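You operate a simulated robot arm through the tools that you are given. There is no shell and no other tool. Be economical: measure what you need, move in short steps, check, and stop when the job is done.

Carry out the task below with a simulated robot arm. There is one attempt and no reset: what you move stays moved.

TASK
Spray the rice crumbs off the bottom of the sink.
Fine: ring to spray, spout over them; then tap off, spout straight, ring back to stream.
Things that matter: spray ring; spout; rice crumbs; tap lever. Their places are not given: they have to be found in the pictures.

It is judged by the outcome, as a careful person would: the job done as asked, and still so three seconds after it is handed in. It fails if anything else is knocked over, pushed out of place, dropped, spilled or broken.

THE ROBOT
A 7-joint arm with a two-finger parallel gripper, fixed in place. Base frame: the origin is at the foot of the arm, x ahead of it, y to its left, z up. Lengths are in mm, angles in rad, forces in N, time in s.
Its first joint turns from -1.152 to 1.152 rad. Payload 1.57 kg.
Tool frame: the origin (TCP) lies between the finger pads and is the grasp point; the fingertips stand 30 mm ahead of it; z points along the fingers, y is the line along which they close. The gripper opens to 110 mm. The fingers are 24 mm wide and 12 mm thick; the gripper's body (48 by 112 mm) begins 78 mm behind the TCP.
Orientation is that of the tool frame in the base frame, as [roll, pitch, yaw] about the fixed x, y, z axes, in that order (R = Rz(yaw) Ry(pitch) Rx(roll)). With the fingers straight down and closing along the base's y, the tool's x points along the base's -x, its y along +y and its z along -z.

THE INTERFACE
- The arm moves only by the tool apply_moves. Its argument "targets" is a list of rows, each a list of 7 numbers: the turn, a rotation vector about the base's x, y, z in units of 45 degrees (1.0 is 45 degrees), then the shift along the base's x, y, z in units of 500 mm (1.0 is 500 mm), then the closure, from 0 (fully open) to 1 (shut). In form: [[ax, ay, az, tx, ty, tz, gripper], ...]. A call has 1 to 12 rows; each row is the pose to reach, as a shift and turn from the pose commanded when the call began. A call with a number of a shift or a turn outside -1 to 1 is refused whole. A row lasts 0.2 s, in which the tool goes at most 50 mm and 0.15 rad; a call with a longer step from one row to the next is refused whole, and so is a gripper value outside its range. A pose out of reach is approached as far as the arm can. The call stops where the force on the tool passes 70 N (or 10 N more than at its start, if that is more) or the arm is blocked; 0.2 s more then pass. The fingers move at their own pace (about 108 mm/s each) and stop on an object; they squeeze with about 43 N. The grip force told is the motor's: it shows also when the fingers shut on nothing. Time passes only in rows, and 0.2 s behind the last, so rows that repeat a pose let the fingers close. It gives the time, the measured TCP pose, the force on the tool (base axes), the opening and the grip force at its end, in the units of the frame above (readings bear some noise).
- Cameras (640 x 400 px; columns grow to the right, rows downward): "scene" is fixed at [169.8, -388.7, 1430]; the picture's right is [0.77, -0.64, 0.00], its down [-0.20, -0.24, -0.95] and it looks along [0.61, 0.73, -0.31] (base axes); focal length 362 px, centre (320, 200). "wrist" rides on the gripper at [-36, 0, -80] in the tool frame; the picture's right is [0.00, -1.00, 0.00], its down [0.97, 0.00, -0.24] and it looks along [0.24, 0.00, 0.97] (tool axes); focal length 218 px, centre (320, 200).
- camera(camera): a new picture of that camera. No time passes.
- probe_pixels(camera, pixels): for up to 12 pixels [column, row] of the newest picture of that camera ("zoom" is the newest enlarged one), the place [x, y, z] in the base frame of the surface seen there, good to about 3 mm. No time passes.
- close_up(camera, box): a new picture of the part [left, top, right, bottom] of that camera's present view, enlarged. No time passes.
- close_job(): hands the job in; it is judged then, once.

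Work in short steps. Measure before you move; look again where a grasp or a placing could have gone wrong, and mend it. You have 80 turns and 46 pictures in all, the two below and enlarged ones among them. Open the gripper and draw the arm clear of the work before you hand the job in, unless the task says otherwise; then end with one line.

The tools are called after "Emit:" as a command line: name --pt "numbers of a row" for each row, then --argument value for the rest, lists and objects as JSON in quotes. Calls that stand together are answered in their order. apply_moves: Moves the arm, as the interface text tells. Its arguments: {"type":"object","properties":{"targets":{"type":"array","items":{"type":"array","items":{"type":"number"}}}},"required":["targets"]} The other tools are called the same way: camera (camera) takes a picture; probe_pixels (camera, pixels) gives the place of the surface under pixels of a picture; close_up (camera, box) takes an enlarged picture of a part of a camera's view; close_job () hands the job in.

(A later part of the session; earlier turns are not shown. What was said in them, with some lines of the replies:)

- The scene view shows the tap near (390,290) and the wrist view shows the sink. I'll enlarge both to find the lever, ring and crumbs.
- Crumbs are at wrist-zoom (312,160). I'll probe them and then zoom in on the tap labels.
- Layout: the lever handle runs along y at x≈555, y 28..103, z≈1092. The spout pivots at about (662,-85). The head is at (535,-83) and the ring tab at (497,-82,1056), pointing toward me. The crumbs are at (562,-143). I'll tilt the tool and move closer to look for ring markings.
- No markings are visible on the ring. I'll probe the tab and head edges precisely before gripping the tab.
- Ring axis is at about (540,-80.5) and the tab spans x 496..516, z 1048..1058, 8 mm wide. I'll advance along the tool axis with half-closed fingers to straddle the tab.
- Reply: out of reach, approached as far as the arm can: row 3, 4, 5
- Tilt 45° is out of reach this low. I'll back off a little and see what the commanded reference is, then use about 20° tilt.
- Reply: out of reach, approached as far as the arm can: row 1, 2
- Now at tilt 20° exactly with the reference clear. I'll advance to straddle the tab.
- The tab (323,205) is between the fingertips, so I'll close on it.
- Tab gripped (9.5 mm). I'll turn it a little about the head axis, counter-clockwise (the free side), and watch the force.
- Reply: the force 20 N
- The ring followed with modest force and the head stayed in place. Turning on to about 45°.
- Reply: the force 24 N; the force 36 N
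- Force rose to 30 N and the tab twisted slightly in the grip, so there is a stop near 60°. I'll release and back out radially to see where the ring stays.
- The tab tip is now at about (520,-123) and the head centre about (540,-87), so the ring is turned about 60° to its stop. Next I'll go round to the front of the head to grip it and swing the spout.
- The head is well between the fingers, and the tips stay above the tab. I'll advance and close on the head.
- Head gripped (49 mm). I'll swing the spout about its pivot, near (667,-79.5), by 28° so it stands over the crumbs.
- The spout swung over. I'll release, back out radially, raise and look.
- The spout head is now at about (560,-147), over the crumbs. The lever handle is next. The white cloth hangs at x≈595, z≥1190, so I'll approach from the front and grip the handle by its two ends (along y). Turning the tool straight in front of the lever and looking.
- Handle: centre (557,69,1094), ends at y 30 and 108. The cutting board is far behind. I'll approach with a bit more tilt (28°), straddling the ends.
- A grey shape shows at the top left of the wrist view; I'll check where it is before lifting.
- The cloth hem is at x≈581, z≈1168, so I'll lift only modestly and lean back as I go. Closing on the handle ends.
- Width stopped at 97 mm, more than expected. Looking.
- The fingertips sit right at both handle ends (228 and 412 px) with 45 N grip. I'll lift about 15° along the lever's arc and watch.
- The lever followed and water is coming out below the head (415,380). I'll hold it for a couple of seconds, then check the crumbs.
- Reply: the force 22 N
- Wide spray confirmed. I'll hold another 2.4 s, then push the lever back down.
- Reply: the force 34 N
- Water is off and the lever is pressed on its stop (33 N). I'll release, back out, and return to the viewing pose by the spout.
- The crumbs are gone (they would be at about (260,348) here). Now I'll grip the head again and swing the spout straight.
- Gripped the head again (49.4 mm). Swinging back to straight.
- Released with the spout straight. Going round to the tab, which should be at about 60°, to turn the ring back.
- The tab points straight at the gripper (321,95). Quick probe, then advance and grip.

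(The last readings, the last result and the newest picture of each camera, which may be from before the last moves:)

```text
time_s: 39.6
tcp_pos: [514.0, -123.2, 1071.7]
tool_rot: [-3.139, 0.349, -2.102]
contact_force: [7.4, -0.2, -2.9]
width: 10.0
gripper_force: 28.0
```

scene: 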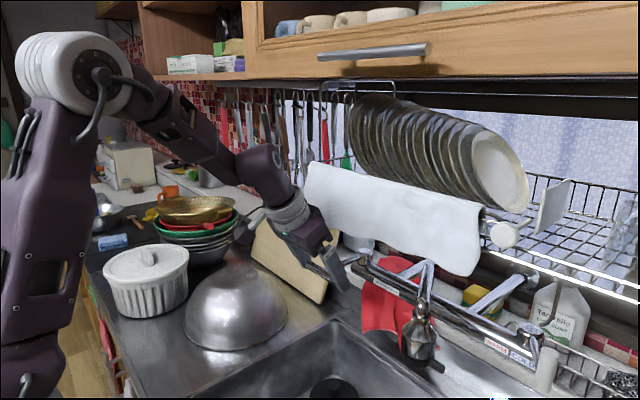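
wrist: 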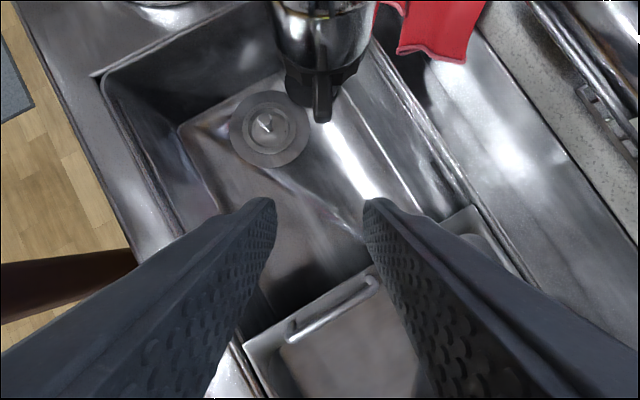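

Emit:
apply_moves --pt "0 0 -0.153 -0.0098 0.0066 0 1" --pt "0 0 -0.306 -0.0186 0.0144 0 1" --pt "0 0 -0.458 -0.0266 0.023 0 1" --pt "0 0 -0.611 -0.0334 0.0326 0 1" --pt "0 0 -0.764 -0.039 0.0428 0 1" --pt "0 0 -0.917 -0.0434 0.0538 0 1"

Emit:
apply_moves --pt "0 0 -0.153 -0.003 0.0114 0 1" --pt "0 0 -0.306 -0.0046 0.023 0 1" --pt "0 0 -0.446 -0.005 0.0338 0 1"

Emit:
camera --camera "wrist"

```text
time_s: 41.0
tcp_pos: [493.1, -95.6, 1072.1]
tool_rot: [3.141, 0.347, -2.826]
contact_force: [4.6, -0.4, -20.0]
width: 9.7
gripper_force: 28.2
```

```text
time_s: 41.8
tcp_pos: [489.7, -78.7, 1073.6]
tool_rot: [3.141, 0.349, 3.108]
contact_force: [-5.3, 3.7, -10.5]
width: 9.8
gripper_force: 28.3
```

```text
5 pictures are left
```

wrist: 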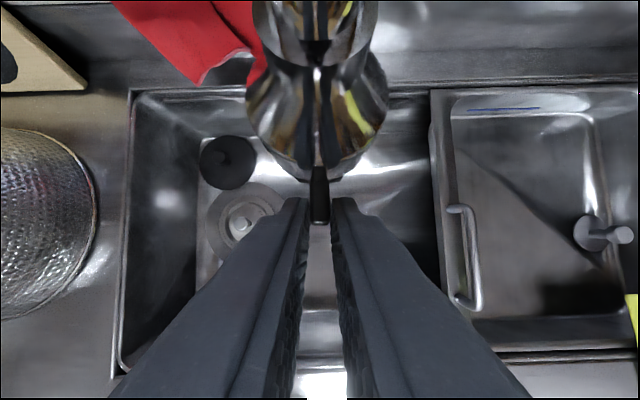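

The tab is back at straight with a slight stop reaction. Releasing and backing out to check.

Emit:
apply_moves --pt "0 0 0 0 0 0 0.8" --pt "0 0 0 0 0 0 0.6" --pt "0 0 0 -0.05 0 0 0.6" --pt "0 0 0 -0.12 0 0.03 0.4" --pt "0 0 0 -0.18 0 0.1 0.1" --pt "0 0 0 -0.22 0 0.16 0" --pt "0 0 0 -0.26 0 0.22 0"

Emit:
camera --camera "wrist"

Emit:
camera --camera "scene"

```text
time_s: 43.4
tcp_pos: [361.3, -79.9, 1184.2]
tool_rot: [-3.14, 0.348, 3.11]
contact_force: [0.6, -0.2, 0.0]
width: 110.1
gripper_force: 0.1
```

```text
4 pictures are left
```

wrist: 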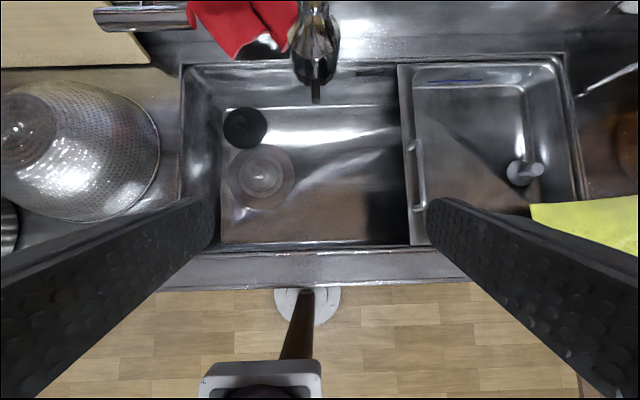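

```text
3 pictures are left
```

scene: 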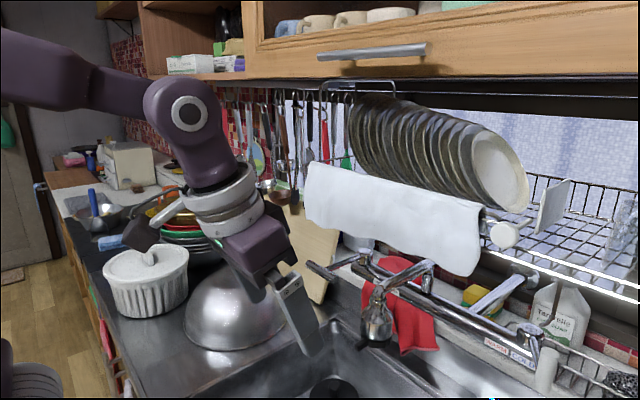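

Emit:
close_up --camera "scene" --box '[300, 240, 450, 360]'

Emit:
probe_pixels --camera "wrist" --pixels '[[316, 100], [316, 88], [297, 62], [334, 62], [315, 75], [130, 8], [130, 22]]'

```text
3.33 times, centred on (375, 300) of scene
```

zoom: 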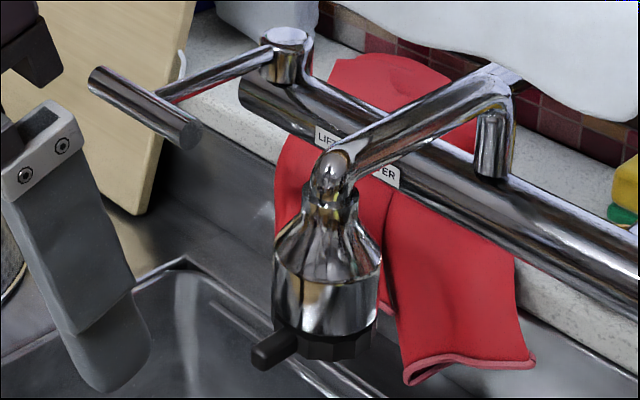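

```text
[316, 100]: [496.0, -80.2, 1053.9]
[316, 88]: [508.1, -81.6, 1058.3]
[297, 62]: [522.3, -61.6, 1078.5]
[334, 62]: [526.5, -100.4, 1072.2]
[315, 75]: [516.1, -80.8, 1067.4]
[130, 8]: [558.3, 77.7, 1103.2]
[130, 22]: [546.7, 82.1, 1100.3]
```

Spout, ring tab and lever match the first picture: the tab is at (496,-80), the lever is down and no water is running. The crumbs are gone, and the arm is clear with the gripper open, so I'm handing in.

Emit:
close_job

```text
The job is handed in.
```

The rice crumbs are sprayed off the bottom of the sink; the tap is off, the spout straight and the ring back to stream.
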